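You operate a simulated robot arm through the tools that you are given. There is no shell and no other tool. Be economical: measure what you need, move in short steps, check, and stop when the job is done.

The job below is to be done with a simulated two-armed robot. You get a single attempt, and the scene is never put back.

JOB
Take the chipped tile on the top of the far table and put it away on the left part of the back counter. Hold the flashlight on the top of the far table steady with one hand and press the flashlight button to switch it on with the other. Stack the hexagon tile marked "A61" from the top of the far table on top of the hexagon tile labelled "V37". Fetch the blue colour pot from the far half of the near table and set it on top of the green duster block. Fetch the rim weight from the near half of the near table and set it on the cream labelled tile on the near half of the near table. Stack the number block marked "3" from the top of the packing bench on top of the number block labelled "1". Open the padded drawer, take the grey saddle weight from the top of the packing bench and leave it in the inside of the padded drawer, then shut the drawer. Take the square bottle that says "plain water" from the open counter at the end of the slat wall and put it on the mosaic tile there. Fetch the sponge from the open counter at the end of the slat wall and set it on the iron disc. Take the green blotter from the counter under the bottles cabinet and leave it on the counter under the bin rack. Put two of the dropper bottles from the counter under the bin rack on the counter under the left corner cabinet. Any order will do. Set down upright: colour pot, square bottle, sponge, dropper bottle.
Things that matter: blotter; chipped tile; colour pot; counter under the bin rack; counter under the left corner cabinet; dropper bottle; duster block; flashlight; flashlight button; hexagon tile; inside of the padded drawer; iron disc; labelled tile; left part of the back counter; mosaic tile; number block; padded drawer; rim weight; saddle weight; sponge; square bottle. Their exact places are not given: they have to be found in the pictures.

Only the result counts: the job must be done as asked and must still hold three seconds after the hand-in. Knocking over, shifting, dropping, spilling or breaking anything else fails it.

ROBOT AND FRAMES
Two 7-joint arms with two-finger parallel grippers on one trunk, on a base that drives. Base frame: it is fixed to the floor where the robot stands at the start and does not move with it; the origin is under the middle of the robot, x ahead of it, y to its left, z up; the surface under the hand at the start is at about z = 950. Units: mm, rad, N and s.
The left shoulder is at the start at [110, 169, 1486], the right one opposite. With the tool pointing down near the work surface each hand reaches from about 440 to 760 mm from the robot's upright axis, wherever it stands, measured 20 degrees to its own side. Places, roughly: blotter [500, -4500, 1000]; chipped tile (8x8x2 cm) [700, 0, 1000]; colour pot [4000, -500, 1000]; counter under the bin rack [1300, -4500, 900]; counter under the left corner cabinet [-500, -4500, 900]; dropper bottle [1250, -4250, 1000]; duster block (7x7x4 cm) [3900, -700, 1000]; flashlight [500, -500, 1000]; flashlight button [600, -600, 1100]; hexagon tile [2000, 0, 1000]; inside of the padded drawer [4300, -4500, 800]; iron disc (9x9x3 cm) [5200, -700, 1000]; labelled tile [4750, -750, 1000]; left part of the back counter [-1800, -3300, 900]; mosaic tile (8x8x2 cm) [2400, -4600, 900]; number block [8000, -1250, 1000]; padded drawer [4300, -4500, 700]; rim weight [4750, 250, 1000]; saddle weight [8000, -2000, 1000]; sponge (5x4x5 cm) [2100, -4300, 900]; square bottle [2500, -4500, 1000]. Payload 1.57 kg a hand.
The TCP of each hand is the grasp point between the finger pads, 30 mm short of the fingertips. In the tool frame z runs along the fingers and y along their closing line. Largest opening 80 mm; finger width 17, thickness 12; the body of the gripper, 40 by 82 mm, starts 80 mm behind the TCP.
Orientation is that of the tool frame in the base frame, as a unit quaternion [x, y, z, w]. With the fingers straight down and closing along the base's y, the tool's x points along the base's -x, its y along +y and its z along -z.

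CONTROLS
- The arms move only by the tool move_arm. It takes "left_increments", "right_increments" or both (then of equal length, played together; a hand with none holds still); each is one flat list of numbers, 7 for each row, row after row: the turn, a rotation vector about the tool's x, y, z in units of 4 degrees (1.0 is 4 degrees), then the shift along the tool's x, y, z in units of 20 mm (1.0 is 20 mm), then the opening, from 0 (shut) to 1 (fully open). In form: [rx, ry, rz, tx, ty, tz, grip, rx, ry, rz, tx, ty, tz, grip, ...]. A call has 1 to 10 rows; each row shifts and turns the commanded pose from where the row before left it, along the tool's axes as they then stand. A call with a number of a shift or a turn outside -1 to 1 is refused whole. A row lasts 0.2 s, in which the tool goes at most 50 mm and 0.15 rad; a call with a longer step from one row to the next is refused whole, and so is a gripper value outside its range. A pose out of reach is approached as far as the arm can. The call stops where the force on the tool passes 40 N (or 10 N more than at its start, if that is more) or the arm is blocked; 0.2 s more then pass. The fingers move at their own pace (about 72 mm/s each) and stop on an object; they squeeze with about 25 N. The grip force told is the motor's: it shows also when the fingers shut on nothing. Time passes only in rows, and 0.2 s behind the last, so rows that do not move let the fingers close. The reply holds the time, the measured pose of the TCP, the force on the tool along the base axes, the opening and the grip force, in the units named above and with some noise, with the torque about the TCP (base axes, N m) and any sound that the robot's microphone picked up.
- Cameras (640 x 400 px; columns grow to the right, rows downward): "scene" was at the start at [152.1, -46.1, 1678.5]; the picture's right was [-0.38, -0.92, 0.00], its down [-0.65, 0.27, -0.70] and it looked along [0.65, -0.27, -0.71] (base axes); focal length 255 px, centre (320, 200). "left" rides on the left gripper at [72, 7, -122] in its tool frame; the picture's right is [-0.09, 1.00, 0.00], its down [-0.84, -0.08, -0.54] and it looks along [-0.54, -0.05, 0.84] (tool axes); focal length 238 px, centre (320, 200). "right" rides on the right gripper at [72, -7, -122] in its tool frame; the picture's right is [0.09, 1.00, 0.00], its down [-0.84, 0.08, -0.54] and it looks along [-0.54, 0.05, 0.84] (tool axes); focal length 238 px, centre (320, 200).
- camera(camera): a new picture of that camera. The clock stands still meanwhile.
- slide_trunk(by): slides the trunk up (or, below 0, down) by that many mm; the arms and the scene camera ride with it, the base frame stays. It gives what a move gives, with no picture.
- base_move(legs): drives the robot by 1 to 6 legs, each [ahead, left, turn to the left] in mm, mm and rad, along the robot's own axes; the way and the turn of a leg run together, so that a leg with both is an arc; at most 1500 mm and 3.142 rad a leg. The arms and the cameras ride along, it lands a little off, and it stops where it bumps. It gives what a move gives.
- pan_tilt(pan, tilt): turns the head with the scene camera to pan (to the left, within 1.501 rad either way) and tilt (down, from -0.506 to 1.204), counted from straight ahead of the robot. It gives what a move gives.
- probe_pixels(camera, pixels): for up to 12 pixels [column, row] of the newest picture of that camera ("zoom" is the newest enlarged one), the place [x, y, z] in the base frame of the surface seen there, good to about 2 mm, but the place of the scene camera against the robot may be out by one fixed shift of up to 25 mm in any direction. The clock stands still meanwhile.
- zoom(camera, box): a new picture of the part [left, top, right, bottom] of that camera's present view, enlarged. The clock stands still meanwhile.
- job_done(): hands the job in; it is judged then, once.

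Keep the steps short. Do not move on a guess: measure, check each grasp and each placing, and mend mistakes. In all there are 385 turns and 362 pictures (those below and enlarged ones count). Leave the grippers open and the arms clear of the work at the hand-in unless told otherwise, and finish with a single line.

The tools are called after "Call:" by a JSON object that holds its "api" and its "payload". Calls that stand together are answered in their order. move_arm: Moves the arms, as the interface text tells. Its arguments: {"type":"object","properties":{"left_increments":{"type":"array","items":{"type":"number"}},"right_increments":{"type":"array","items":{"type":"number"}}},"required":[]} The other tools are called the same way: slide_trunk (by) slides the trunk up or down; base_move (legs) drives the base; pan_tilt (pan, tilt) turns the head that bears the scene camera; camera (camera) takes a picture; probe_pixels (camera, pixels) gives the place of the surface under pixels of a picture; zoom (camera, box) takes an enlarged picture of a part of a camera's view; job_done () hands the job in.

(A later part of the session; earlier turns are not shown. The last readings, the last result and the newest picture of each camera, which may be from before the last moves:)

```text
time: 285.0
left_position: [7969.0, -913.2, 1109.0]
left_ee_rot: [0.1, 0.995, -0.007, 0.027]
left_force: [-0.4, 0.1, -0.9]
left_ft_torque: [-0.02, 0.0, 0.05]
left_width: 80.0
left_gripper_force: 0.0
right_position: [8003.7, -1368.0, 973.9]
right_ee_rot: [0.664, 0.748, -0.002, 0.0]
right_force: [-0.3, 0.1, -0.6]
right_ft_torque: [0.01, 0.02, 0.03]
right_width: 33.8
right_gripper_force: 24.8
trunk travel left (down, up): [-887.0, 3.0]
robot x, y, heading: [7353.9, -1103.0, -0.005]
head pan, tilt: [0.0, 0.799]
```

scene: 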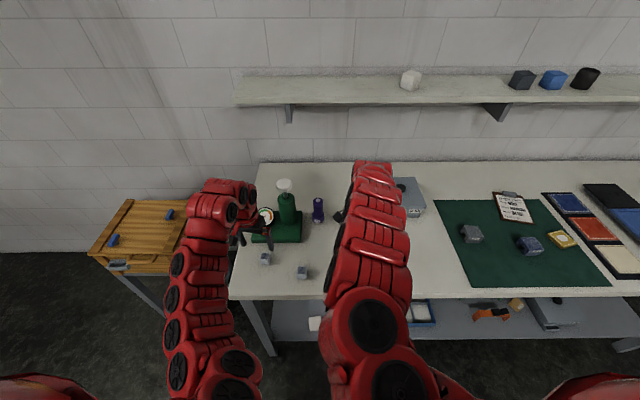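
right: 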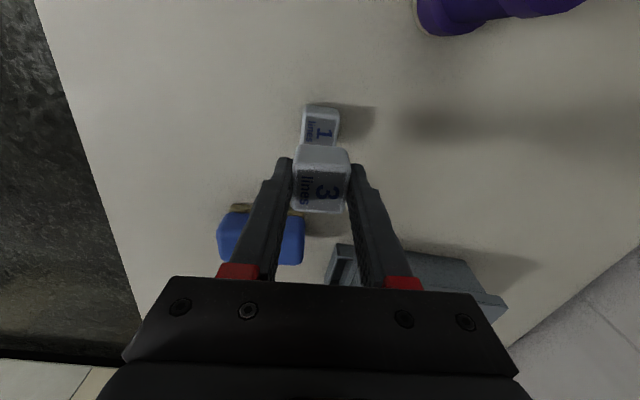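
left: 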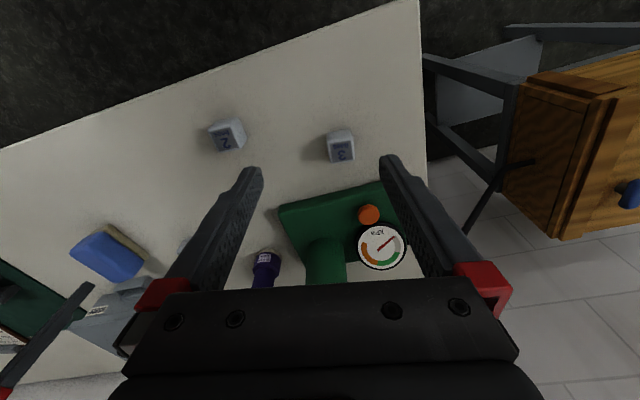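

Call:
{"api": "move_arm", "payload": {"right_increments": [0, 0, 0, 0, 0, 0.08, 0, 0, 0, 0, 0, 0, 0.05, 0, 0, 0, 0, 0, 0, 0, 0]}}

```text
time: 285.8
left_position: [7969.2, -913.8, 1110.8]
left_ee_rot: [0.099, 0.995, -0.006, 0.027]
left_force: [-0.4, 0.2, -0.3]
left_ft_torque: [0.02, -0.02, 0.03]
left_width: 80.0
left_gripper_force: 0.1
right_position: [8002.6, -1368.6, 971.0]
right_ee_rot: [0.664, 0.747, -0.001, 0.002]
right_force: [0.9, -0.1, 4.3]
right_ft_torque: [-0.04, -0.05, 0.02]
right_width: 33.5
right_gripper_force: 25.4
trunk travel left (down, up): [-887.0, 3.0]
robot x, y, heading: [7351.6, -1105.5, -0.006]
head pan, tilt: [0.0, 0.799]
```

Contact. Open slowly and rise.

Call:
{"api": "move_arm", "payload": {"right_increments": [0, 0, 0, 0, 0, 0, 0.5, 0, 0, 0, 0, 0, 0, 0.6, 0, 0, 0, 0, 0, 0, 0.7, 0, 0, 0, 0, 0, 0, 0.7, 0, 0, 0, 0, 0, -0.5, 0.7, 0, 0, 0, 0, 0, -1, 0.7, 0, 0, 0, 0, 0, -1, 0.7, 0, 0, 0, 0, 0, -1, 1, 0, 0, 0, 0, 0, -1, 1, 0, 0, 0, 0, 0, -1, 1]}}

Call:
{"api": "camera", "payload": {"camera": "right"}}

```text
time: 288.0
left_position: [7968.3, -912.5, 1110.3]
left_ee_rot: [0.099, 0.995, -0.008, 0.026]
left_force: [-0.3, 0.2, 0.3]
left_ft_torque: [-0.02, 0.01, -0.03]
left_width: 79.9
left_gripper_force: 0.2
right_position: [8002.5, -1367.5, 1080.7]
right_ee_rot: [0.665, 0.747, -0.001, -0.001]
right_force: [-0.9, -0.7, 0.1]
right_ft_torque: [-0.03, -0.03, -0.02]
right_width: 79.9
right_gripper_force: 0.1
trunk travel left (down, up): [-887.0, 3.0]
robot x, y, heading: [7351.7, -1103.2, -0.008]
head pan, tilt: [0.0, 0.799]
```

```text
245 pictures are left
```

right: 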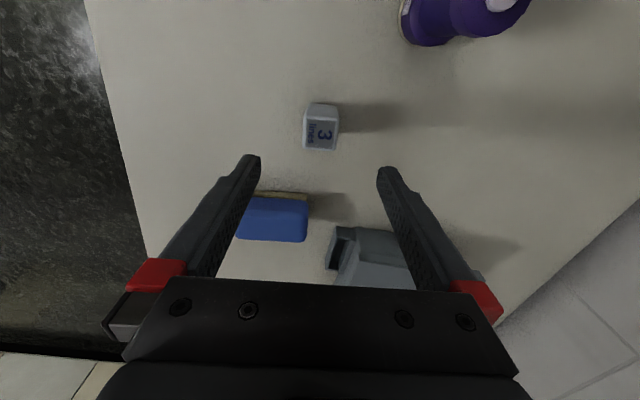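

Stacked. Back off 250, strafe right 500, forward again over the grey saddle weight.

Call:
{"api": "base_move", "payload": {"legs": [[-250, 0, 0.008], [0, -500, 0], [190, 0, 0]]}}

Call:
{"api": "camera", "payload": {"camera": "right"}}

```text
time: 293.5
left_position: [7903.3, -1415.0, 1112.2]
left_ee_rot: [0.1, 0.995, -0.007, 0.027]
left_force: [-0.5, 0.9, 0.5]
left_ft_torque: [0.0, -0.03, -0.03]
left_width: 80.2
left_gripper_force: 0.1
right_position: [7936.4, -1869.7, 1081.9]
right_ee_rot: [0.665, 0.747, 0.0, 0.0]
right_force: [0.9, 0.1, 0.1]
right_ft_torque: [0.02, -0.01, 0.0]
right_width: 80.0
right_gripper_force: 0.0
trunk travel left (down, up): [-887.0, 3.0]
robot x, y, heading: [7288.4, -1606.8, -0.008]
head pan, tilt: [0.0, 0.799]
```

```text
244 pictures are left
```

right: 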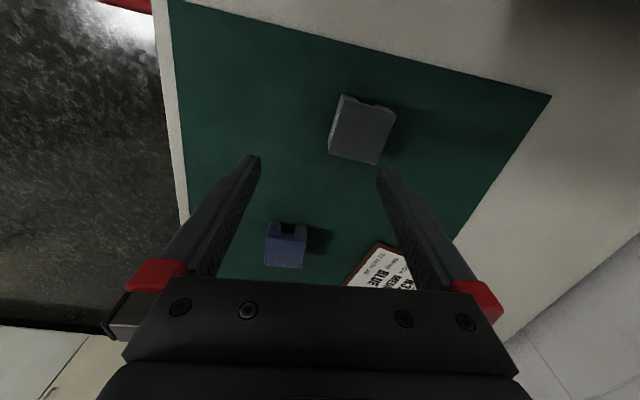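

Call:
{"api": "zoom", "payload": {"camera": "right", "box": [315, 85, 405, 175]}}

```text
4.44 times, centred on (360, 130) of right
```

zoom: 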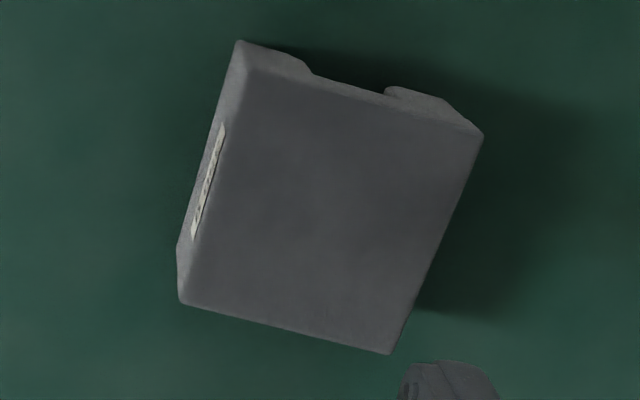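

Call:
{"api": "probe_pixels", "payload": {"camera": "zoom", "pixels": [[250, 72], [478, 138], [388, 350], [184, 300], [325, 210], [560, 60], [100, 100]]}}

```text
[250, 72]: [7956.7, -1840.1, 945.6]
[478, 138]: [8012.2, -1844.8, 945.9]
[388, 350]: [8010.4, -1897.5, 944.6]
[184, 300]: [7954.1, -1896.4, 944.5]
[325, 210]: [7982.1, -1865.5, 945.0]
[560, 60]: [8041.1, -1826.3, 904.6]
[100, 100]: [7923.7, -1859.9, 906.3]
```

Saddle weight: axis-aligned 57×54, centre (7983,-1870), top 945. Drive 90 mm nearer, align the hand and lower.

Call:
{"api": "base_move", "payload": {"legs": [[88, 0, 0.008]]}}

Call:
{"api": "move_arm", "payload": {"right_increments": [0, 0, 0.85, 0, 0, 0, 1, 0, 0, 0.85, 0, 0, 0, 1, 0, 0, 0, 0, -1, 0, 1, 0, 0, 0, 0, -1, 0, 1, 0, 0, 0, 0, 0, 1, 1, 0, 0, 0, 0, 0, 1, 1]}}

Call:
{"api": "camera", "payload": {"camera": "right"}}

```text
time: 294.6
left_position: [7989.2, -1409.6, 1111.1]
left_ee_rot: [0.096, 0.995, -0.007, 0.028]
left_force: [0.7, -1.0, -0.2]
left_ft_torque: [0.0, -0.04, 0.03]
left_width: 80.2
left_gripper_force: 0.0
right_position: [8026.2, -1863.8, 1081.3]
right_ee_rot: [0.662, 0.75, 0.0, 0.0]
right_force: [0.0, 0.5, 0.1]
right_ft_torque: [0.03, -0.04, 0.02]
right_width: 80.0
right_gripper_force: 0.1
trunk travel left (down, up): [-887.0, 3.0]
robot x, y, heading: [7377.9, -1606.8, 0.002]
head pan, tilt: [0.0, 0.799]
```

```text
time: 296.0
left_position: [7991.6, -1409.6, 1109.0]
left_ee_rot: [0.096, 0.995, -0.006, 0.027]
left_force: [0.5, -0.2, 0.1]
left_ft_torque: [0.01, 0.0, 0.0]
left_width: 79.8
left_gripper_force: 0.0
right_position: [7995.5, -1866.1, 1038.0]
right_ee_rot: [0.705, 0.709, -0.001, 0.0]
right_force: [0.5, 0.3, -0.5]
right_ft_torque: [0.0, -0.01, -0.01]
right_width: 80.1
right_gripper_force: 0.2
right hand out of reach, approached as far as the arm can: row 4
trunk travel left (down, up): [-887.0, 3.0]
robot x, y, heading: [7378.3, -1608.2, -0.001]
head pan, tilt: [0.0, 0.799]
```

```text
242 pictures are left
```

right: 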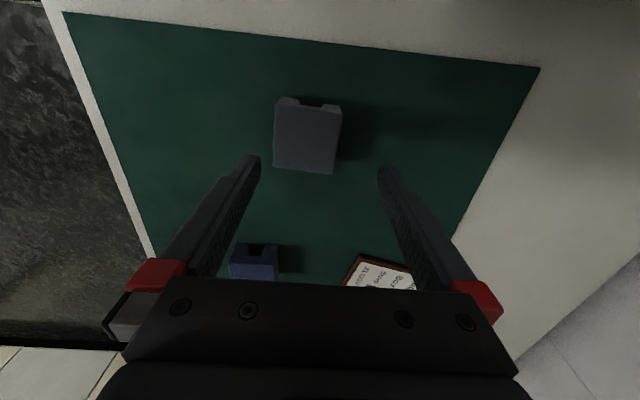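

Call:
{"api": "move_arm", "payload": {"right_increments": [0, 0, 0, -0.18, -0.61, 0, 1, 0, 0, 0, 0, 0, 1, 1, 0, 0, 0, 0, 0, 1, 1, 0, 0, 0, 0, 0, 1, 1]}}

Call:
{"api": "camera", "payload": {"camera": "right"}}

```text
time: 297.0
left_position: [7992.9, -1409.8, 1109.5]
left_ee_rot: [0.096, 0.995, -0.007, 0.026]
left_force: [0.0, 1.0, 0.1]
left_ft_torque: [0.03, 0.04, -0.01]
left_width: 80.0
left_gripper_force: 0.0
right_position: [7979.3, -1870.8, 975.3]
right_ee_rot: [0.705, 0.709, -0.001, -0.001]
right_force: [0.5, 0.2, 0.3]
right_ft_torque: [-0.04, 0.01, -0.01]
right_width: 80.1
right_gripper_force: 0.0
trunk travel left (down, up): [-887.0, 3.0]
robot x, y, heading: [7380.4, -1608.7, 0.001]
head pan, tilt: [0.0, 0.799]
```

```text
241 pictures are left
```

right: 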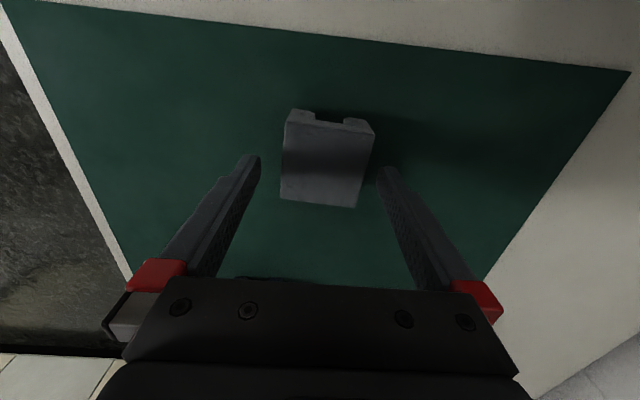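

Call:
{"api": "move_arm", "payload": {"right_increments": [0, 0, 0, 0, 0.22, 0, 1, 0, 0, 0, 0, 0, 0.9, 1, 0, 0, 0, 0, 0, 0.85, 1, 0, 0, 0, 0, 0, 0, 0.7, 0, 0, 0, 0, 0, 0, 0, 0, 0, 0, 0, 0, 0, 0, 0, 0, 0, 0, 0, 0, 0, 0, 0, 0, 0, 0, 0, 0, 0, 0, 0, 0, 0, -0.25, 0, 0, 0, 0, 0, 0, -0.25, 0]}}

Call:
{"api": "move_arm", "payload": {"right_increments": [0, 0, 0, 0, 0, -0.5, 0, 0, 0, 0, 0, 0, -0.5, 0, 0, 0, 0, 0, 0, -0.5, 0, 0, 0, 0, 0, 0, -0.7, 0, 0, 0, 0, 0, 0, -0.7, 0, 0, 0, 0, 0, 0, -0.7, 0, 0, 0, 0, 0, 0, -0.7, 0]}}

Call:
{"api": "camera", "payload": {"camera": "right"}}

```text
time: 299.2
left_position: [7992.3, -1410.0, 1110.7]
left_ee_rot: [0.096, 0.995, -0.006, 0.026]
left_force: [0.7, 0.2, 0.4]
left_ft_torque: [-0.02, -0.02, 0.01]
left_width: 80.1
left_gripper_force: 0.1
right_position: [7987.2, -1867.8, 952.2]
right_ee_rot: [0.705, 0.709, -0.002, 0.0]
right_force: [0.2, -0.4, -4.5]
right_ft_torque: [0.01, 0.03, -0.01]
right_width: 60.0
right_gripper_force: 24.4
trunk travel left (down, up): [-887.0, 3.0]
robot x, y, heading: [7377.7, -1608.3, 0.003]
head pan, tilt: [0.0, 0.799]
```

```text
time: 300.8
left_position: [7991.9, -1409.4, 1108.7]
left_ee_rot: [0.096, 0.995, -0.008, 0.026]
left_force: [0.6, 0.6, 0.9]
left_ft_torque: [0.0, 0.02, -0.03]
left_width: 80.0
left_gripper_force: 0.2
right_position: [7986.0, -1867.7, 1038.5]
right_ee_rot: [0.705, 0.709, -0.001, -0.001]
right_force: [0.3, 1.1, -2.3]
right_ft_torque: [0.01, 0.0, 0.0]
right_width: 60.1
right_gripper_force: 24.6
trunk travel left (down, up): [-887.0, 3.0]
robot x, y, heading: [7374.9, -1604.7, 0.002]
head pan, tilt: [0.0, 0.799]
```

```text
240 pictures are left
```

right: 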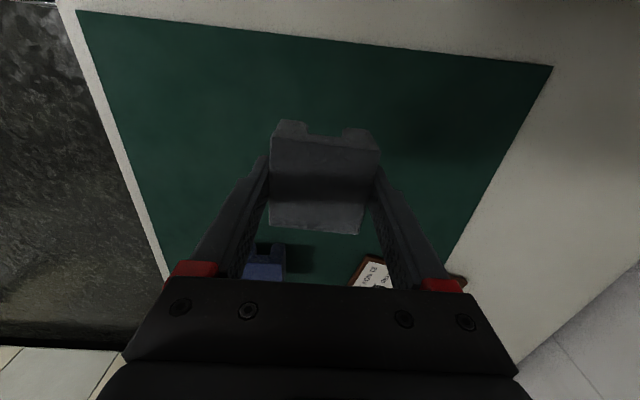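

Held (60 mm). Drive to the padded drawer around (4300,-4500): back off, turn to face -y, go along.

Call:
{"api": "base_move", "payload": {"legs": [[-700, 0, 0], [0, 0, -1.571], [1500, 0, 0], [100, 0, 0], [0, -1500, 0], [0, -850, 0]]}}

Call:
{"api": "pan_tilt", "payload": {"pan": 0.0, "tilt": 0.5}}

Call:
{"api": "camera", "payload": {"camera": "scene"}}

```text
time: 327.2
left_position: [4553.8, -3850.1, 1109.8]
left_ee_rot: [0.766, 0.642, -0.024, 0.014]
left_force: [0.2, 0.2, 0.4]
left_ft_torque: [-0.02, 0.02, 0.05]
left_width: 79.7
left_gripper_force: 0.1
right_position: [4095.7, -3851.9, 1038.5]
right_ee_rot: [1.0, 0.011, -0.001, -0.001]
right_force: [1.4, 0.9, -3.4]
right_ft_torque: [-0.03, -0.04, -0.02]
right_width: 59.3
right_gripper_force: 25.5
trunk travel left (down, up): [-887.0, 3.0]
robot x, y, heading: [4341.2, -3241.4, -1.551]
head pan, tilt: [0.0, 0.799]
```

```text
time: 328.0
left_position: [4553.4, -3849.9, 1109.7]
left_ee_rot: [0.766, 0.643, -0.022, 0.013]
left_force: [0.2, -1.0, 0.6]
left_ft_torque: [0.03, 0.0, 0.01]
left_width: 80.0
left_gripper_force: 0.1
right_position: [4093.6, -3852.5, 1035.9]
right_ee_rot: [1.0, 0.011, 0.0, -0.001]
right_force: [0.3, -0.5, -2.7]
right_ft_torque: [0.01, -0.01, 0.02]
right_width: 59.7
right_gripper_force: 25.2
trunk travel left (down, up): [-887.0, 3.0]
robot x, y, heading: [4346.7, -3239.7, -1.547]
head pan, tilt: [0.0, 0.499]
```

```text
239 pictures are left
```

scene: 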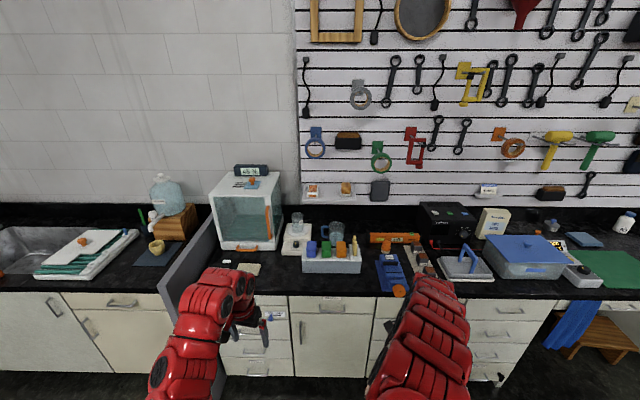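

Call:
{"api": "zoom", "payload": {"camera": "scene", "box": [210, 270, 370, 390]}}

Call:
{"api": "zoom", "payload": {"camera": "scene", "box": [440, 280, 570, 390]}}

Call:
{"api": "probe_pixels", "payload": {"camera": "scene", "pixels": [[255, 350], [254, 370], [265, 292], [275, 315], [345, 300], [500, 335], [490, 310], [380, 345]]}}

```text
3.33 times, centred on (290, 330) of scene
```

zoom: 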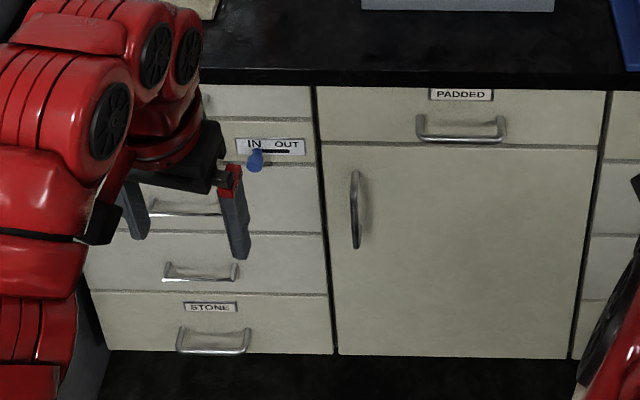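

```text
3.64 times, centred on (505, 335) of scene
```

zoom: 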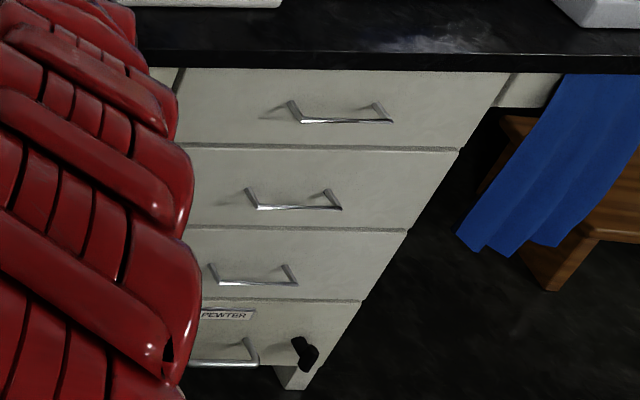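

```text
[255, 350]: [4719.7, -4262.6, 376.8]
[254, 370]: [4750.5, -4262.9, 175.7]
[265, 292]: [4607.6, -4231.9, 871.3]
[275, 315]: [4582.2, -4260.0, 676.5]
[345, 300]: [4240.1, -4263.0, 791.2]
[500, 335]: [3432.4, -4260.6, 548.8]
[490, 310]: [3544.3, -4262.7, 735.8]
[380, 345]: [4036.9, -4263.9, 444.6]
```

The padded drawer is the top drawer of the middle unit (handle near px (332,309)). I tilt the left hand 32° so it can hook the handle from above in front of the counter edge, and lower the trunk with the right hand kept up.

Call:
{"api": "move_arm", "payload": {"left_increments": [0, 0, -1, 0, 0, 0, 0, 0, 0, -1, 0, 0, 0, 0, 0, -1, 0, 0, 0, 0, 0, 0, -1, 0, 0, 0, 0, 0, 0, -1, 0, 0, 0, 0, 0, 0, -1, 0, 0, 0, 0, 0, 0, -1, 0, 0, 0, 0, 0, 0, -1, 0, 0, 0, 0, 0, 0, -1, 0, 0, 0, 0, 0, 0, -1, 0, 0, 0, 0, 0]}}

Call:
{"api": "slide_trunk", "payload": {"by": -150}}

Call:
{"api": "move_arm", "payload": {"right_increments": [0, 0, 0, 0, 0, -0.8, 0, 0, 0, 0, 0, 0, -0.8, 0, 0, 0, 0, 0, 0, -0.8, 0, 0, 0, 0, 0, 0, -0.8, 0, 0, 0, 0, 0, 0, -0.8, 0]}}

Call:
{"api": "camera", "payload": {"camera": "scene"}}

```text
time: 330.2
left_position: [4553.1, -3849.5, 1110.2]
left_ee_rot: [0.685, 0.664, -0.222, 0.203]
left_force: [0.3, -0.2, -0.4]
left_ft_torque: [0.01, 0.03, 0.0]
left_width: 0.1
left_gripper_force: 21.4
right_position: [4094.3, -3851.9, 1038.3]
right_ee_rot: [1.0, 0.011, -0.001, -0.001]
right_force: [-0.5, -0.3, -3.2]
right_ft_torque: [-0.01, 0.02, 0.0]
right_width: 59.5
right_gripper_force: 24.8
trunk travel left (down, up): [-887.0, 3.0]
robot x, y, heading: [4349.5, -3242.4, -1.551]
head pan, tilt: [0.0, 0.499]
```

```text
time: 332.0
left_position: [4553.3, -3850.5, 959.6]
left_ee_rot: [0.684, 0.665, -0.221, 0.202]
left_force: [-0.8, 0.2, -0.1]
left_ft_torque: [0.0, 0.01, 0.0]
left_width: 0.1
left_gripper_force: 21.1
right_position: [4093.6, -3851.8, 888.0]
right_ee_rot: [1.0, 0.011, -0.001, -0.002]
right_force: [-0.7, 0.3, -4.1]
right_ft_torque: [0.01, 0.01, -0.01]
right_width: 59.8
right_gripper_force: 25.2
trunk travel left (down, up): [-737.0, 153.0]
robot x, y, heading: [4346.2, -3238.7, -1.55]
head pan, tilt: [0.0, 0.499]
```

```text
time: 333.2
left_position: [4554.4, -3849.5, 959.4]
left_ee_rot: [0.684, 0.665, -0.221, 0.203]
left_force: [-0.6, 0.1, -0.2]
left_ft_torque: [0.0, 0.0, 0.0]
left_width: 0.0
left_gripper_force: 21.6
right_position: [4092.1, -3871.9, 960.1]
right_ee_rot: [1.0, 0.011, 0.0, -0.004]
right_force: [0.0, -0.2, -3.4]
right_ft_torque: [0.03, 0.04, 0.02]
right_width: 59.8
right_gripper_force: 24.6
right hand out of reach, approached as far as the arm can: row 2, 3, 4, 5
trunk travel left (down, up): [-737.0, 153.0]
robot x, y, heading: [4348.9, -3238.5, -1.552]
head pan, tilt: [0.0, 0.499]
```

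```text
236 pictures are left
```

scene: 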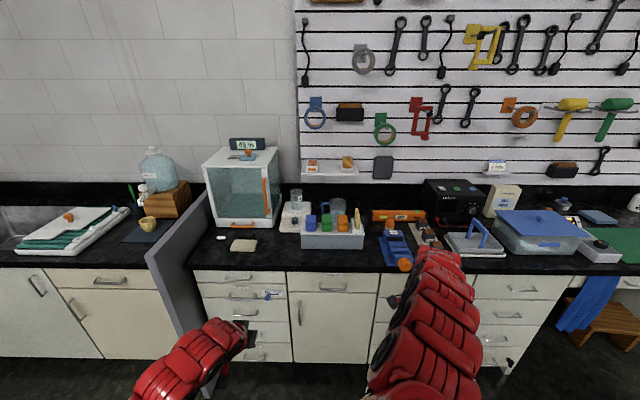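

Call:
{"api": "zoom", "payload": {"camera": "scene", "box": [270, 260, 400, 340]}}

Call:
{"api": "probe_pixels", "payload": {"camera": "zoom", "pixels": [[248, 146], [180, 140], [310, 142], [250, 85], [250, 120], [95, 65], [530, 70], [300, 162], [250, 20], [320, 45]]}}

```text
4.92 times, centred on (335, 300) of scene
```

zoom: 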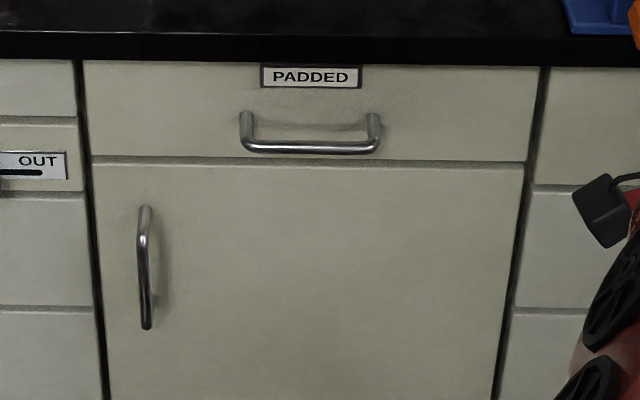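

```text
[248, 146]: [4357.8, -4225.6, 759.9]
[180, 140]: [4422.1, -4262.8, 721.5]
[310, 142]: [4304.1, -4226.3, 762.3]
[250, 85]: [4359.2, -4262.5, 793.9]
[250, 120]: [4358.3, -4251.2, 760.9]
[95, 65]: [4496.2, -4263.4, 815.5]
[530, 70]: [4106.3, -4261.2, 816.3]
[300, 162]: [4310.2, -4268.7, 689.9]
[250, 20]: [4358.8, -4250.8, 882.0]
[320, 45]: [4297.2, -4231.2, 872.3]
```

Move the base so that the left hand is in front of the handle.

Call:
{"api": "base_move", "payload": {"legs": [[0, -250, -0.02], [230, 0, 0]]}}

Call:
{"api": "camera", "payload": {"camera": "left"}}

Call:
{"api": "camera", "payload": {"camera": "scene"}}

```text
time: 336.4
left_position: [4291.9, -4086.6, 959.2]
left_ee_rot: [0.69, 0.659, -0.223, 0.2]
left_force: [-0.1, 0.3, 0.0]
left_ft_torque: [-0.01, -0.01, 0.04]
left_width: 0.1
left_gripper_force: 21.4
right_position: [3828.5, -4101.8, 960.0]
right_ee_rot: [1.0, 0.004, 0.0, -0.002]
right_force: [-0.6, 0.0, -3.7]
right_ft_torque: [0.0, 0.03, 0.01]
right_width: 59.5
right_gripper_force: 24.9
trunk travel left (down, up): [-737.0, 153.0]
robot x, y, heading: [4094.7, -3472.8, -1.569]
head pan, tilt: [0.0, 0.499]
```

```text
234 pictures are left
```

left: 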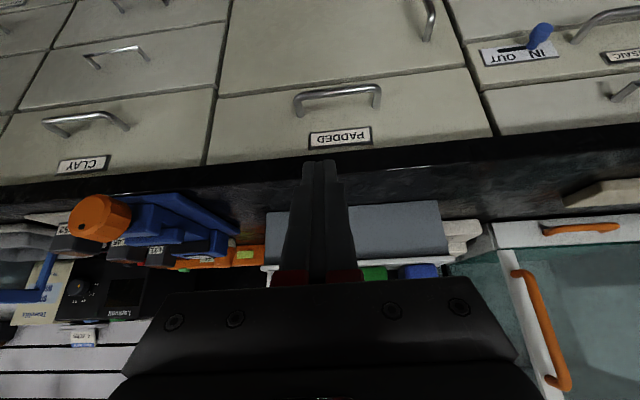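

```text
233 pictures are left
```

scene: 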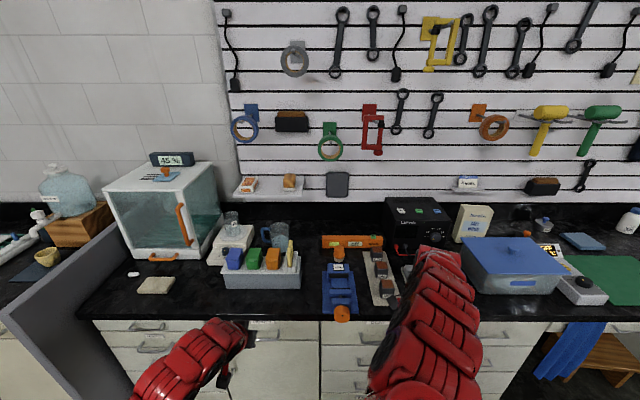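

Call:
{"api": "zoom", "payload": {"camera": "left", "box": [270, 60, 410, 160]}}

Call:
{"api": "probe_pixels", "payload": {"camera": "left", "pixels": [[340, 135], [340, 93], [298, 98], [377, 90], [340, 110], [340, 70], [340, 155], [340, 165], [218, 100], [470, 80]]}}

```text
4.00 times, centred on (340, 110) of left
```

zoom: 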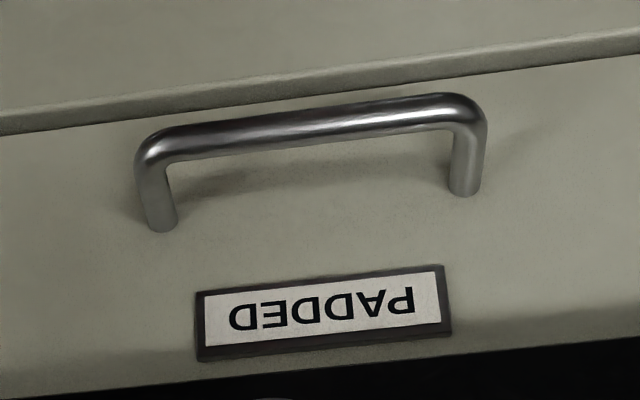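

```text
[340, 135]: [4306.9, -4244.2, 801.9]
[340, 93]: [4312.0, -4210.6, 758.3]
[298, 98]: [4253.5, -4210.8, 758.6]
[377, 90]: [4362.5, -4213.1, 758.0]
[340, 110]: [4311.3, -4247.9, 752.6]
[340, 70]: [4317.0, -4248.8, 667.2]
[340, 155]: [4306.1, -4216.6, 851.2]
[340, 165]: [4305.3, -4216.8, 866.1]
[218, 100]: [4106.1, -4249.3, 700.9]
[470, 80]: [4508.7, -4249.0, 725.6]
```

Bar centre ≈(4308,-4216,758), face y=-4248, counter edge y=-4217. Move base 40 mm nearer, trunk 40 down, then bring the closed left fingers to 60 mm before the hook position.

Call:
{"api": "base_move", "payload": {"legs": [[40, 0, 0]]}}

Call:
{"api": "slide_trunk", "payload": {"by": -40}}

```text
time: 337.2
left_position: [4291.7, -4122.7, 961.6]
left_ee_rot: [0.689, 0.659, -0.224, 0.202]
left_force: [-0.8, -0.4, 0.0]
left_ft_torque: [-0.05, 0.0, 0.0]
left_width: 0.1
left_gripper_force: 21.3
right_position: [3829.8, -4138.6, 962.8]
right_ee_rot: [1.0, 0.004, -0.001, -0.001]
right_force: [0.1, 0.4, -3.1]
right_ft_torque: [-0.01, -0.02, -0.03]
right_width: 59.5
right_gripper_force: 25.1
trunk travel left (down, up): [-737.0, 153.0]
robot x, y, heading: [4093.6, -3511.3, -1.565]
head pan, tilt: [0.0, 0.499]
```

```text
time: 338.1
left_position: [4292.0, -4124.3, 919.7]
left_ee_rot: [0.688, 0.66, -0.223, 0.201]
left_force: [-0.2, -0.7, -0.5]
left_ft_torque: [0.02, -0.02, 0.01]
left_width: 0.0
left_gripper_force: 21.7
right_position: [3829.9, -4139.2, 920.1]
right_ee_rot: [1.0, 0.004, 0.001, -0.002]
right_force: [-0.8, -0.4, -3.7]
right_ft_torque: [-0.01, -0.07, 0.01]
right_width: 59.9
right_gripper_force: 25.3
trunk travel left (down, up): [-697.0, 193.0]
robot x, y, heading: [4091.3, -3511.3, -1.57]
head pan, tilt: [0.0, 0.499]
```

Call:
{"api": "move_arm", "payload": {"left_increments": [0, 0, 0, 0.02, 0.193, 0.887, 0, 0, 0, 0, 0.02, 0.193, 0.887, 0, 0, 0, 0, 0.02, 0.193, 0.887, 0, 0, 0, 0, 0.02, 0.193, 0.887, 0, 0, 0, 0, 0.02, 0.193, 0.887, 0, 0, 0, 0, 0.02, 0.193, 0.887, 0]}}

Call:
{"api": "camera", "payload": {"camera": "left"}}

```text
time: 339.5
left_position: [4310.1, -4183.8, 829.2]
left_ee_rot: [0.69, 0.659, -0.222, 0.201]
left_force: [-0.7, -0.6, -0.2]
left_ft_torque: [0.02, 0.0, -0.04]
left_width: 0.0
left_gripper_force: 21.2
right_position: [3830.7, -4140.2, 920.8]
right_ee_rot: [1.0, 0.005, 0.0, -0.002]
right_force: [-0.4, -0.2, -3.2]
right_ft_torque: [0.02, -0.03, -0.03]
right_width: 59.8
right_gripper_force: 24.9
trunk travel left (down, up): [-697.0, 193.0]
robot x, y, heading: [4091.1, -3506.4, -1.565]
head pan, tilt: [0.0, 0.499]
```

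```text
231 pictures are left
```

left: 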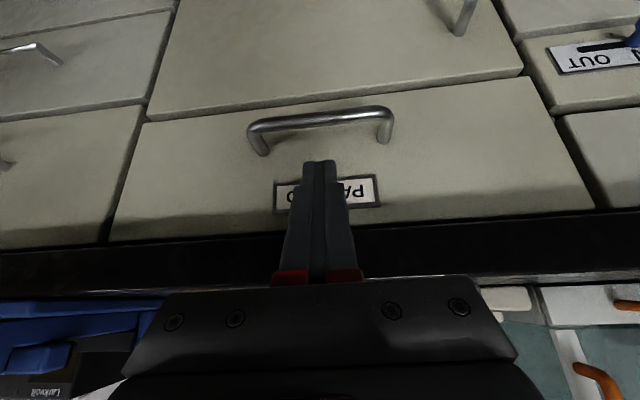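

Call:
{"api": "probe_pixels", "payload": {"camera": "left", "pixels": [[320, 117], [320, 121], [320, 135], [260, 126], [385, 112], [320, 232], [318, 170]]}}

```text
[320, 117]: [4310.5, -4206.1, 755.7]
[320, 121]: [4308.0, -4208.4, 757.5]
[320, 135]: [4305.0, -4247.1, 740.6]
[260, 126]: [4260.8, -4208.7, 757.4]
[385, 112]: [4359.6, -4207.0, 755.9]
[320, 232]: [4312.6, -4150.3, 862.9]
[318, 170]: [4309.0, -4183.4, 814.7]
```

Call:
{"api": "move_arm", "payload": {"left_increments": [0, 0, 0, 0.1, 0, 0.95, 0, 0, 0, 0, 0.05, 0, 0.95, 0, 0, 0, 0, 0, 0, 0.95, 0]}}

Call:
{"api": "camera", "payload": {"camera": "left"}}

```text
time: 340.3
left_position: [4306.8, -4216.1, 781.4]
left_ee_rot: [0.689, 0.66, -0.223, 0.201]
left_force: [-0.1, 0.3, -0.5]
left_ft_torque: [0.0, -0.02, -0.02]
left_width: 0.1
left_gripper_force: 21.5
right_position: [3829.1, -4140.4, 920.3]
right_ee_rot: [1.0, 0.004, 0.0, -0.003]
right_force: [-0.1, 0.5, -3.4]
right_ft_torque: [0.01, 0.0, 0.01]
right_width: 60.0
right_gripper_force: 24.7
trunk travel left (down, up): [-697.0, 193.0]
robot x, y, heading: [4097.6, -3510.7, -1.568]
head pan, tilt: [0.0, 0.499]
```

```text
230 pictures are left
```

left: 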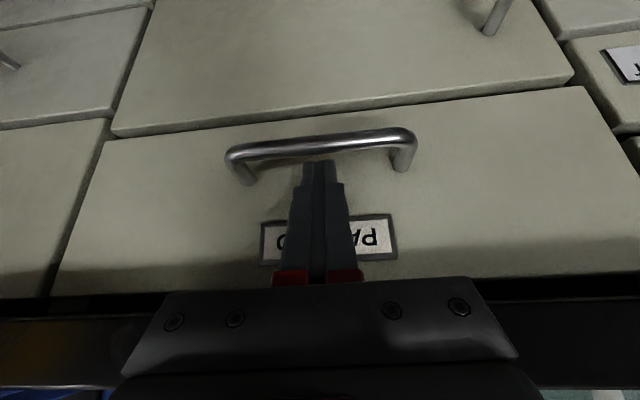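

Call:
{"api": "move_arm", "payload": {"left_increments": [0, 0, 0, 0.09, 0, 0.15, 0, 0, 0, 0, 0.09, 0, 0.15, 0]}}

Call:
{"api": "base_move", "payload": {"legs": [[-60, 0, 0]]}}

Call:
{"api": "camera", "payload": {"camera": "left"}}

```text
time: 340.9
left_position: [4308.4, -4216.1, 776.0]
left_ee_rot: [0.689, 0.659, -0.224, 0.202]
left_force: [0.7, -0.8, 0.9]
left_ft_torque: [-0.02, 0.02, -0.01]
left_width: 0.0
left_gripper_force: 20.9
right_position: [3829.9, -4140.5, 920.2]
right_ee_rot: [1.0, 0.005, 0.0, -0.003]
right_force: [0.3, 0.9, -2.4]
right_ft_torque: [0.0, -0.02, 0.0]
right_width: 59.8
right_gripper_force: 24.7
trunk travel left (down, up): [-697.0, 193.0]
robot x, y, heading: [4093.4, -3512.6, -1.57]
head pan, tilt: [0.0, 0.499]
```

```text
time: 341.9
left_position: [4308.0, -4155.3, 774.8]
left_ee_rot: [0.69, 0.659, -0.223, 0.201]
left_force: [0.1, -0.2, 0.4]
left_ft_torque: [0.01, 0.0, 0.03]
left_width: 0.0
left_gripper_force: 20.8
right_position: [3830.3, -4080.2, 920.3]
right_ee_rot: [1.0, 0.004, -0.001, -0.003]
right_force: [0.7, 0.3, -2.8]
right_ft_torque: [-0.02, 0.01, 0.0]
right_width: 59.7
right_gripper_force: 25.3
trunk travel left (down, up): [-697.0, 193.0]
robot x, y, heading: [4097.9, -3450.1, -1.565]
head pan, tilt: [0.0, 0.499]
```

```text
229 pictures are left
```

left: 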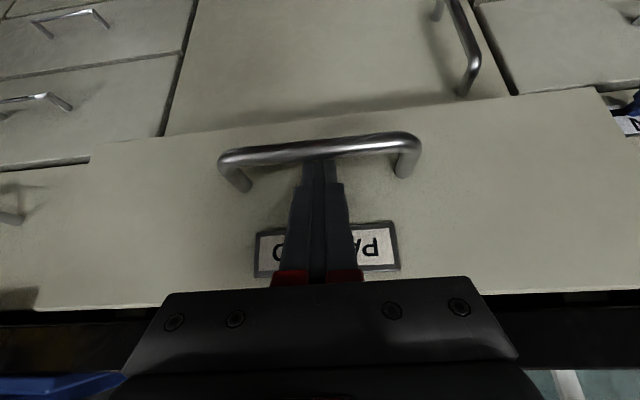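

The drawer is coming with the hand. Pull 190 mm more.

Call:
{"api": "base_move", "payload": {"legs": [[-190, 0, 0]]}}

Call:
{"api": "camera", "payload": {"camera": "left"}}

Call:
{"api": "pan_tilt", "payload": {"pan": 0.2, "tilt": 0.8}}

Call:
{"api": "camera", "payload": {"camera": "scene"}}

```text
time: 343.4
left_position: [4307.5, -3966.7, 776.1]
left_ee_rot: [0.689, 0.66, -0.223, 0.201]
left_force: [0.0, 0.3, -0.6]
left_ft_torque: [0.01, 0.0, -0.01]
left_width: 0.0
left_gripper_force: 21.1
right_position: [3829.3, -3891.4, 920.8]
right_ee_rot: [1.0, 0.005, 0.001, -0.003]
right_force: [1.4, -0.9, -3.4]
right_ft_torque: [-0.01, 0.01, -0.01]
right_width: 59.7
right_gripper_force: 25.0
trunk travel left (down, up): [-697.0, 193.0]
robot x, y, heading: [4093.1, -3261.6, -1.565]
head pan, tilt: [0.0, 0.499]
```

```text
228 pictures are left
```

left: 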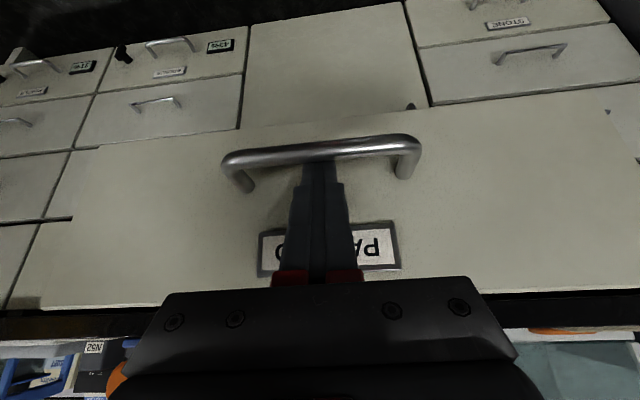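

```text
time: 344.2
left_position: [4306.4, -3967.8, 773.8]
left_ee_rot: [0.689, 0.66, -0.224, 0.201]
left_force: [-0.2, 0.4, 0.2]
left_ft_torque: [-0.02, -0.01, -0.02]
left_width: 0.1
left_gripper_force: 22.3
right_position: [3830.1, -3892.2, 920.5]
right_ee_rot: [1.0, 0.004, 0.0, -0.004]
right_force: [0.2, 0.2, -3.6]
right_ft_torque: [0.0, 0.01, 0.0]
right_width: 59.8
right_gripper_force: 25.3
trunk travel left (down, up): [-697.0, 193.0]
robot x, y, heading: [4090.9, -3263.2, -1.563]
head pan, tilt: [0.201, 0.799]
```

```text
227 pictures are left
```

scene: 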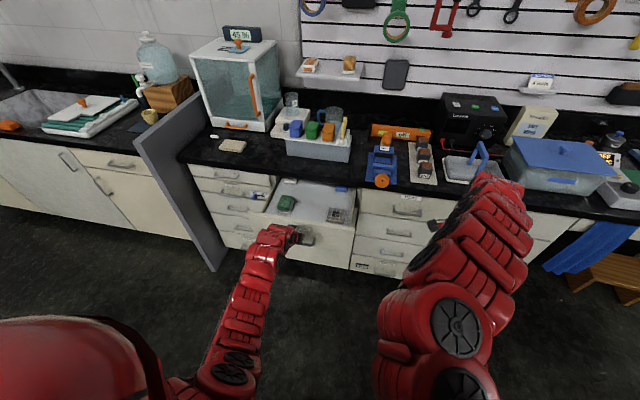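

Call:
{"api": "zoom", "payload": {"camera": "scene", "box": [250, 165, 370, 260]}}

Call:
{"api": "probe_pixels", "payload": {"camera": "zoom", "pixels": [[200, 140], [450, 190], [320, 150], [250, 240], [350, 110], [460, 260], [110, 250], [550, 250], [550, 140], [140, 100]]}}

```text
4.21 times, centred on (310, 212) of scene
```

zoom: 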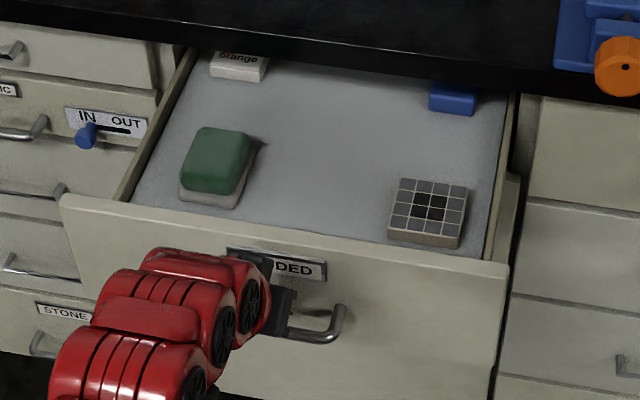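

```text
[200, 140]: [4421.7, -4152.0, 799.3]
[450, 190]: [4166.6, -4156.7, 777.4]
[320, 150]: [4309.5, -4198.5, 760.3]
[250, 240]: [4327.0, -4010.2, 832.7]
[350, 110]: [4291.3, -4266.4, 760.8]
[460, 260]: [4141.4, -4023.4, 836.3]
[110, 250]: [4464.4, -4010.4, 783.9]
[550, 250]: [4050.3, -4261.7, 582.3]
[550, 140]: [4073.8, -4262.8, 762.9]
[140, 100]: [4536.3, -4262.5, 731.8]
```

Call:
{"api": "probe_pixels", "payload": {"camera": "scene", "pixels": [[140, 140], [175, 190], [212, 268], [205, 105], [190, 160]]}}

Call:
{"api": "move_arm", "payload": {"left_increments": [0, 0, 0, 0, 0, -0.5, 0, 0, 0, 0, 0, 0, -0.8, 0, 0, 0, 0, 0, 0, -1, 0, 0, 0, 0, 0, 0, -1, 0, 0, 0, 0, 0, 0, -1, 0, 0, 0, 0, 0, 0, -1, 0]}}

Call:
{"api": "camera", "payload": {"camera": "left"}}

```text
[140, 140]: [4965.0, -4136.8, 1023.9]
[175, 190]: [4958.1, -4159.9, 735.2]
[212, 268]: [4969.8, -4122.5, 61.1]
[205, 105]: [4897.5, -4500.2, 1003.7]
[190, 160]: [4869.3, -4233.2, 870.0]
```

```text
time: 345.6
left_position: [4313.5, -3906.2, 863.4]
left_ee_rot: [0.69, 0.659, -0.223, 0.201]
left_force: [-0.1, 0.4, 0.0]
left_ft_torque: [0.04, 0.02, -0.02]
left_width: 0.0
left_gripper_force: 21.4
right_position: [3829.2, -3892.5, 919.6]
right_ee_rot: [1.0, 0.004, 0.0, -0.003]
right_force: [0.2, -0.7, -3.4]
right_ft_torque: [-0.02, -0.03, 0.0]
right_width: 59.8
right_gripper_force: 25.1
trunk travel left (down, up): [-697.0, 193.0]
robot x, y, heading: [4093.0, -3263.5, -1.564]
head pan, tilt: [0.201, 0.799]
```

```text
225 pictures are left
```

left: 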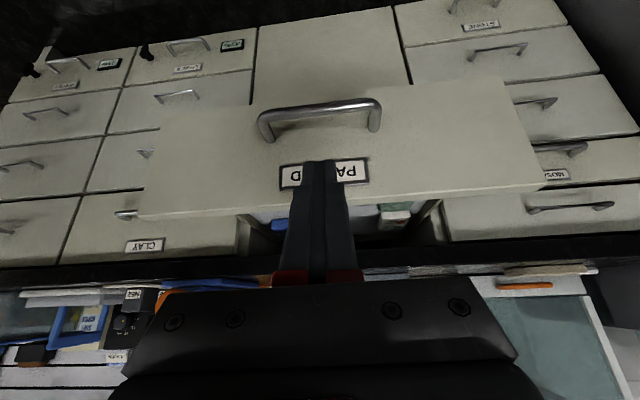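

Unhooked. Drive left 465 and forward 160 so the weight comes over the open drawer.

Call:
{"api": "base_move", "payload": {"legs": [[0, 465, 0], [160, 0, 0]]}}

Call:
{"api": "camera", "payload": {"camera": "right"}}

Call:
{"api": "camera", "payload": {"camera": "scene"}}

```text
time: 349.3
left_position: [4764.4, -4065.7, 861.3]
left_ee_rot: [0.688, 0.661, -0.222, 0.201]
left_force: [0.9, -0.7, -0.1]
left_ft_torque: [-0.01, -0.01, -0.01]
left_width: 0.0
left_gripper_force: 21.5
right_position: [4280.6, -4052.2, 919.8]
right_ee_rot: [1.0, 0.007, 0.0, -0.003]
right_force: [0.2, -0.1, -3.0]
right_ft_torque: [-0.01, 0.03, -0.01]
right_width: 59.4
right_gripper_force: 25.2
trunk travel left (down, up): [-697.0, 193.0]
robot x, y, heading: [4540.2, -3421.5, -1.563]
head pan, tilt: [0.201, 0.799]
```

```text
224 pictures are left
```

right: 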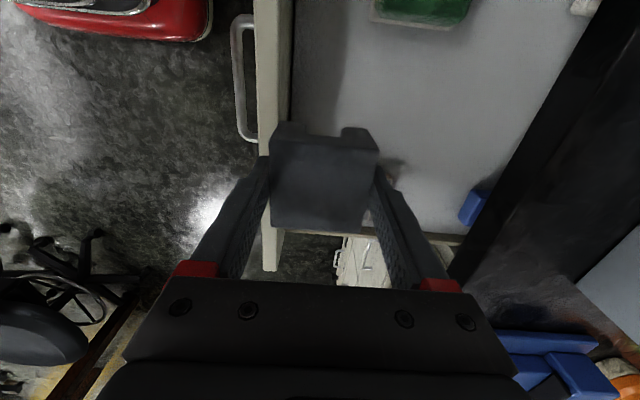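

```text
223 pictures are left
```

scene: 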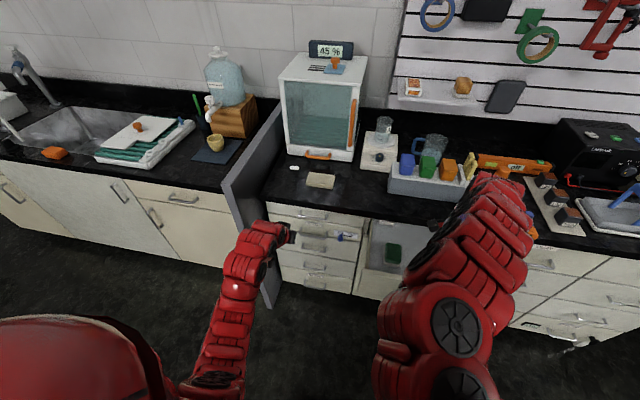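

Call:
{"api": "probe_pixels", "payload": {"camera": "right", "pixels": [[400, 60], [290, 100], [264, 60], [420, 25], [520, 150], [470, 205], [440, 233], [310, 40], [450, 110]]}}

```text
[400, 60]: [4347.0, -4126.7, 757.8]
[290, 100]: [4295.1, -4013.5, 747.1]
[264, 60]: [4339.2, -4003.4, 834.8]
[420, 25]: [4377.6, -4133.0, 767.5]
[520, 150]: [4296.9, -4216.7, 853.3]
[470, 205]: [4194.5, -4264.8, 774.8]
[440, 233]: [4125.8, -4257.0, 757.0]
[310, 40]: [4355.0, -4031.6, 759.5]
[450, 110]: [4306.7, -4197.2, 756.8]
```

Call:
{"api": "base_move", "payload": {"legs": [[60, 8, 0]]}}

Call:
{"api": "move_arm", "payload": {"right_increments": [0, 0, 0, 0, 0, 1, 0, 0, 0, 0, 0, 0, 1, 0, 0, 0, 0, 0, 0, 1, 0, 0, 0, 0, 0, 0, 1, 0, 0, 0, 0, 0, 0, 1, 0]}}

Call:
{"api": "camera", "payload": {"camera": "right"}}

```text
time: 350.3
left_position: [4772.3, -4123.6, 861.8]
left_ee_rot: [0.688, 0.66, -0.223, 0.201]
left_force: [-0.6, 0.1, 0.0]
left_ft_torque: [-0.01, -0.03, -0.02]
left_width: 0.1
left_gripper_force: 21.2
right_position: [4288.9, -4109.3, 920.9]
right_ee_rot: [1.0, 0.006, 0.0, -0.003]
right_force: [1.2, 0.5, -4.3]
right_ft_torque: [0.0, 0.01, 0.02]
right_width: 59.8
right_gripper_force: 24.5
trunk travel left (down, up): [-697.0, 193.0]
robot x, y, heading: [4547.0, -3479.9, -1.567]
head pan, tilt: [0.201, 0.799]
```

```text
time: 351.5
left_position: [4771.0, -4125.6, 862.3]
left_ee_rot: [0.688, 0.661, -0.222, 0.201]
left_force: [-0.4, -0.2, -0.1]
left_ft_torque: [0.01, 0.0, 0.01]
left_width: 0.0
left_gripper_force: 21.9
right_position: [4289.2, -4110.1, 819.5]
right_ee_rot: [1.0, 0.007, 0.0, -0.005]
right_force: [0.0, -1.0, -3.4]
right_ft_torque: [0.03, 0.0, 0.0]
right_width: 60.0
right_gripper_force: 24.7
trunk travel left (down, up): [-697.0, 193.0]
robot x, y, heading: [4551.6, -3482.5, -1.564]
head pan, tilt: [0.201, 0.799]
```

```text
222 pictures are left
```

right: 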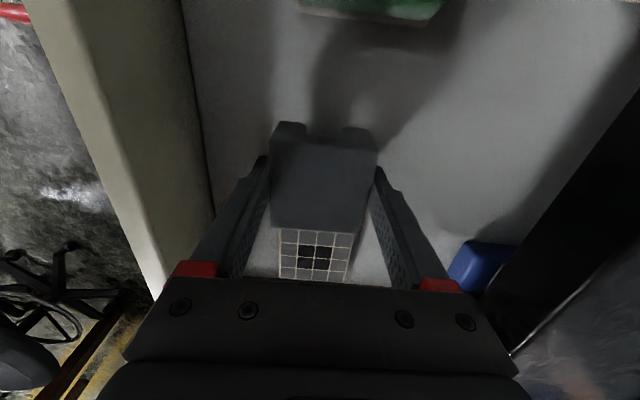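

Call:
{"api": "move_arm", "payload": {"right_increments": [0, 0, 0, 0, 0, 0.8, 0, 0, 0, 0, 0, 0, 0.25, 0, 0, 0, 0, 0, 0, 0.1, 0, 0, 0, 0, 0, 0, 0.08, 0, 0, 0, 0, 0, 0, 0.05, 0, 0, 0, 0, 0, 0, 0, 0]}}

```text
time: 352.9
left_position: [4772.5, -4122.3, 863.3]
left_ee_rot: [0.688, 0.661, -0.222, 0.201]
left_force: [-0.1, 0.4, -0.5]
left_ft_torque: [-0.02, 0.0, 0.02]
left_width: 0.0
left_gripper_force: 21.3
right_position: [4288.5, -4110.4, 794.7]
right_ee_rot: [1.0, 0.005, 0.001, -0.001]
right_force: [-0.1, -0.6, 4.9]
right_ft_torque: [-0.25, 0.22, 0.0]
right_width: 59.3
right_gripper_force: 24.9
trunk travel left (down, up): [-697.0, 193.0]
robot x, y, heading: [4551.3, -3482.5, -1.564]
head pan, tilt: [0.201, 0.799]
```

Contact with the drawer floor. Open slowly and rise.

Call:
{"api": "move_arm", "payload": {"right_increments": [0, 0, 0, 0, 0, 0, 0.85, 0, 0, 0, 0, 0, 0, 0.95, 0, 0, 0, 0, 0, 0, 0.95, 0, 0, 0, 0, 0, -0.5, 0.95, 0, 0, 0, 0, 0, -1, 0.95, 0, 0, 0, 0, 0, -1, 0.95, 0, 0, 0, 0, 0, -1, 0.95, 0, 0, 0, 0, 0, -1, 0.95, 0, 0, 0, 0, 0, -1, 0.95, 0, 0, 0, 0, 0, -1, 1]}}

Call:
{"api": "camera", "payload": {"camera": "right"}}

```text
time: 355.1
left_position: [4772.4, -4123.2, 863.2]
left_ee_rot: [0.688, 0.661, -0.223, 0.201]
left_force: [-0.3, -0.2, -0.2]
left_ft_torque: [0.0, -0.01, -0.01]
left_width: 0.0
left_gripper_force: 21.6
right_position: [4287.4, -4110.3, 924.7]
right_ee_rot: [1.0, 0.007, 0.001, -0.004]
right_force: [-0.6, -0.5, -0.2]
right_ft_torque: [-0.03, -0.03, -0.01]
right_width: 80.1
right_gripper_force: 0.1
trunk travel left (down, up): [-697.0, 193.0]
robot x, y, heading: [4548.2, -3482.5, -1.562]
head pan, tilt: [0.201, 0.799]
```

```text
221 pictures are left
```

right: 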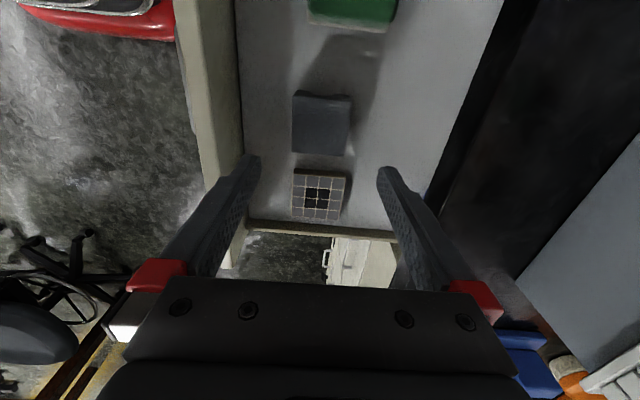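

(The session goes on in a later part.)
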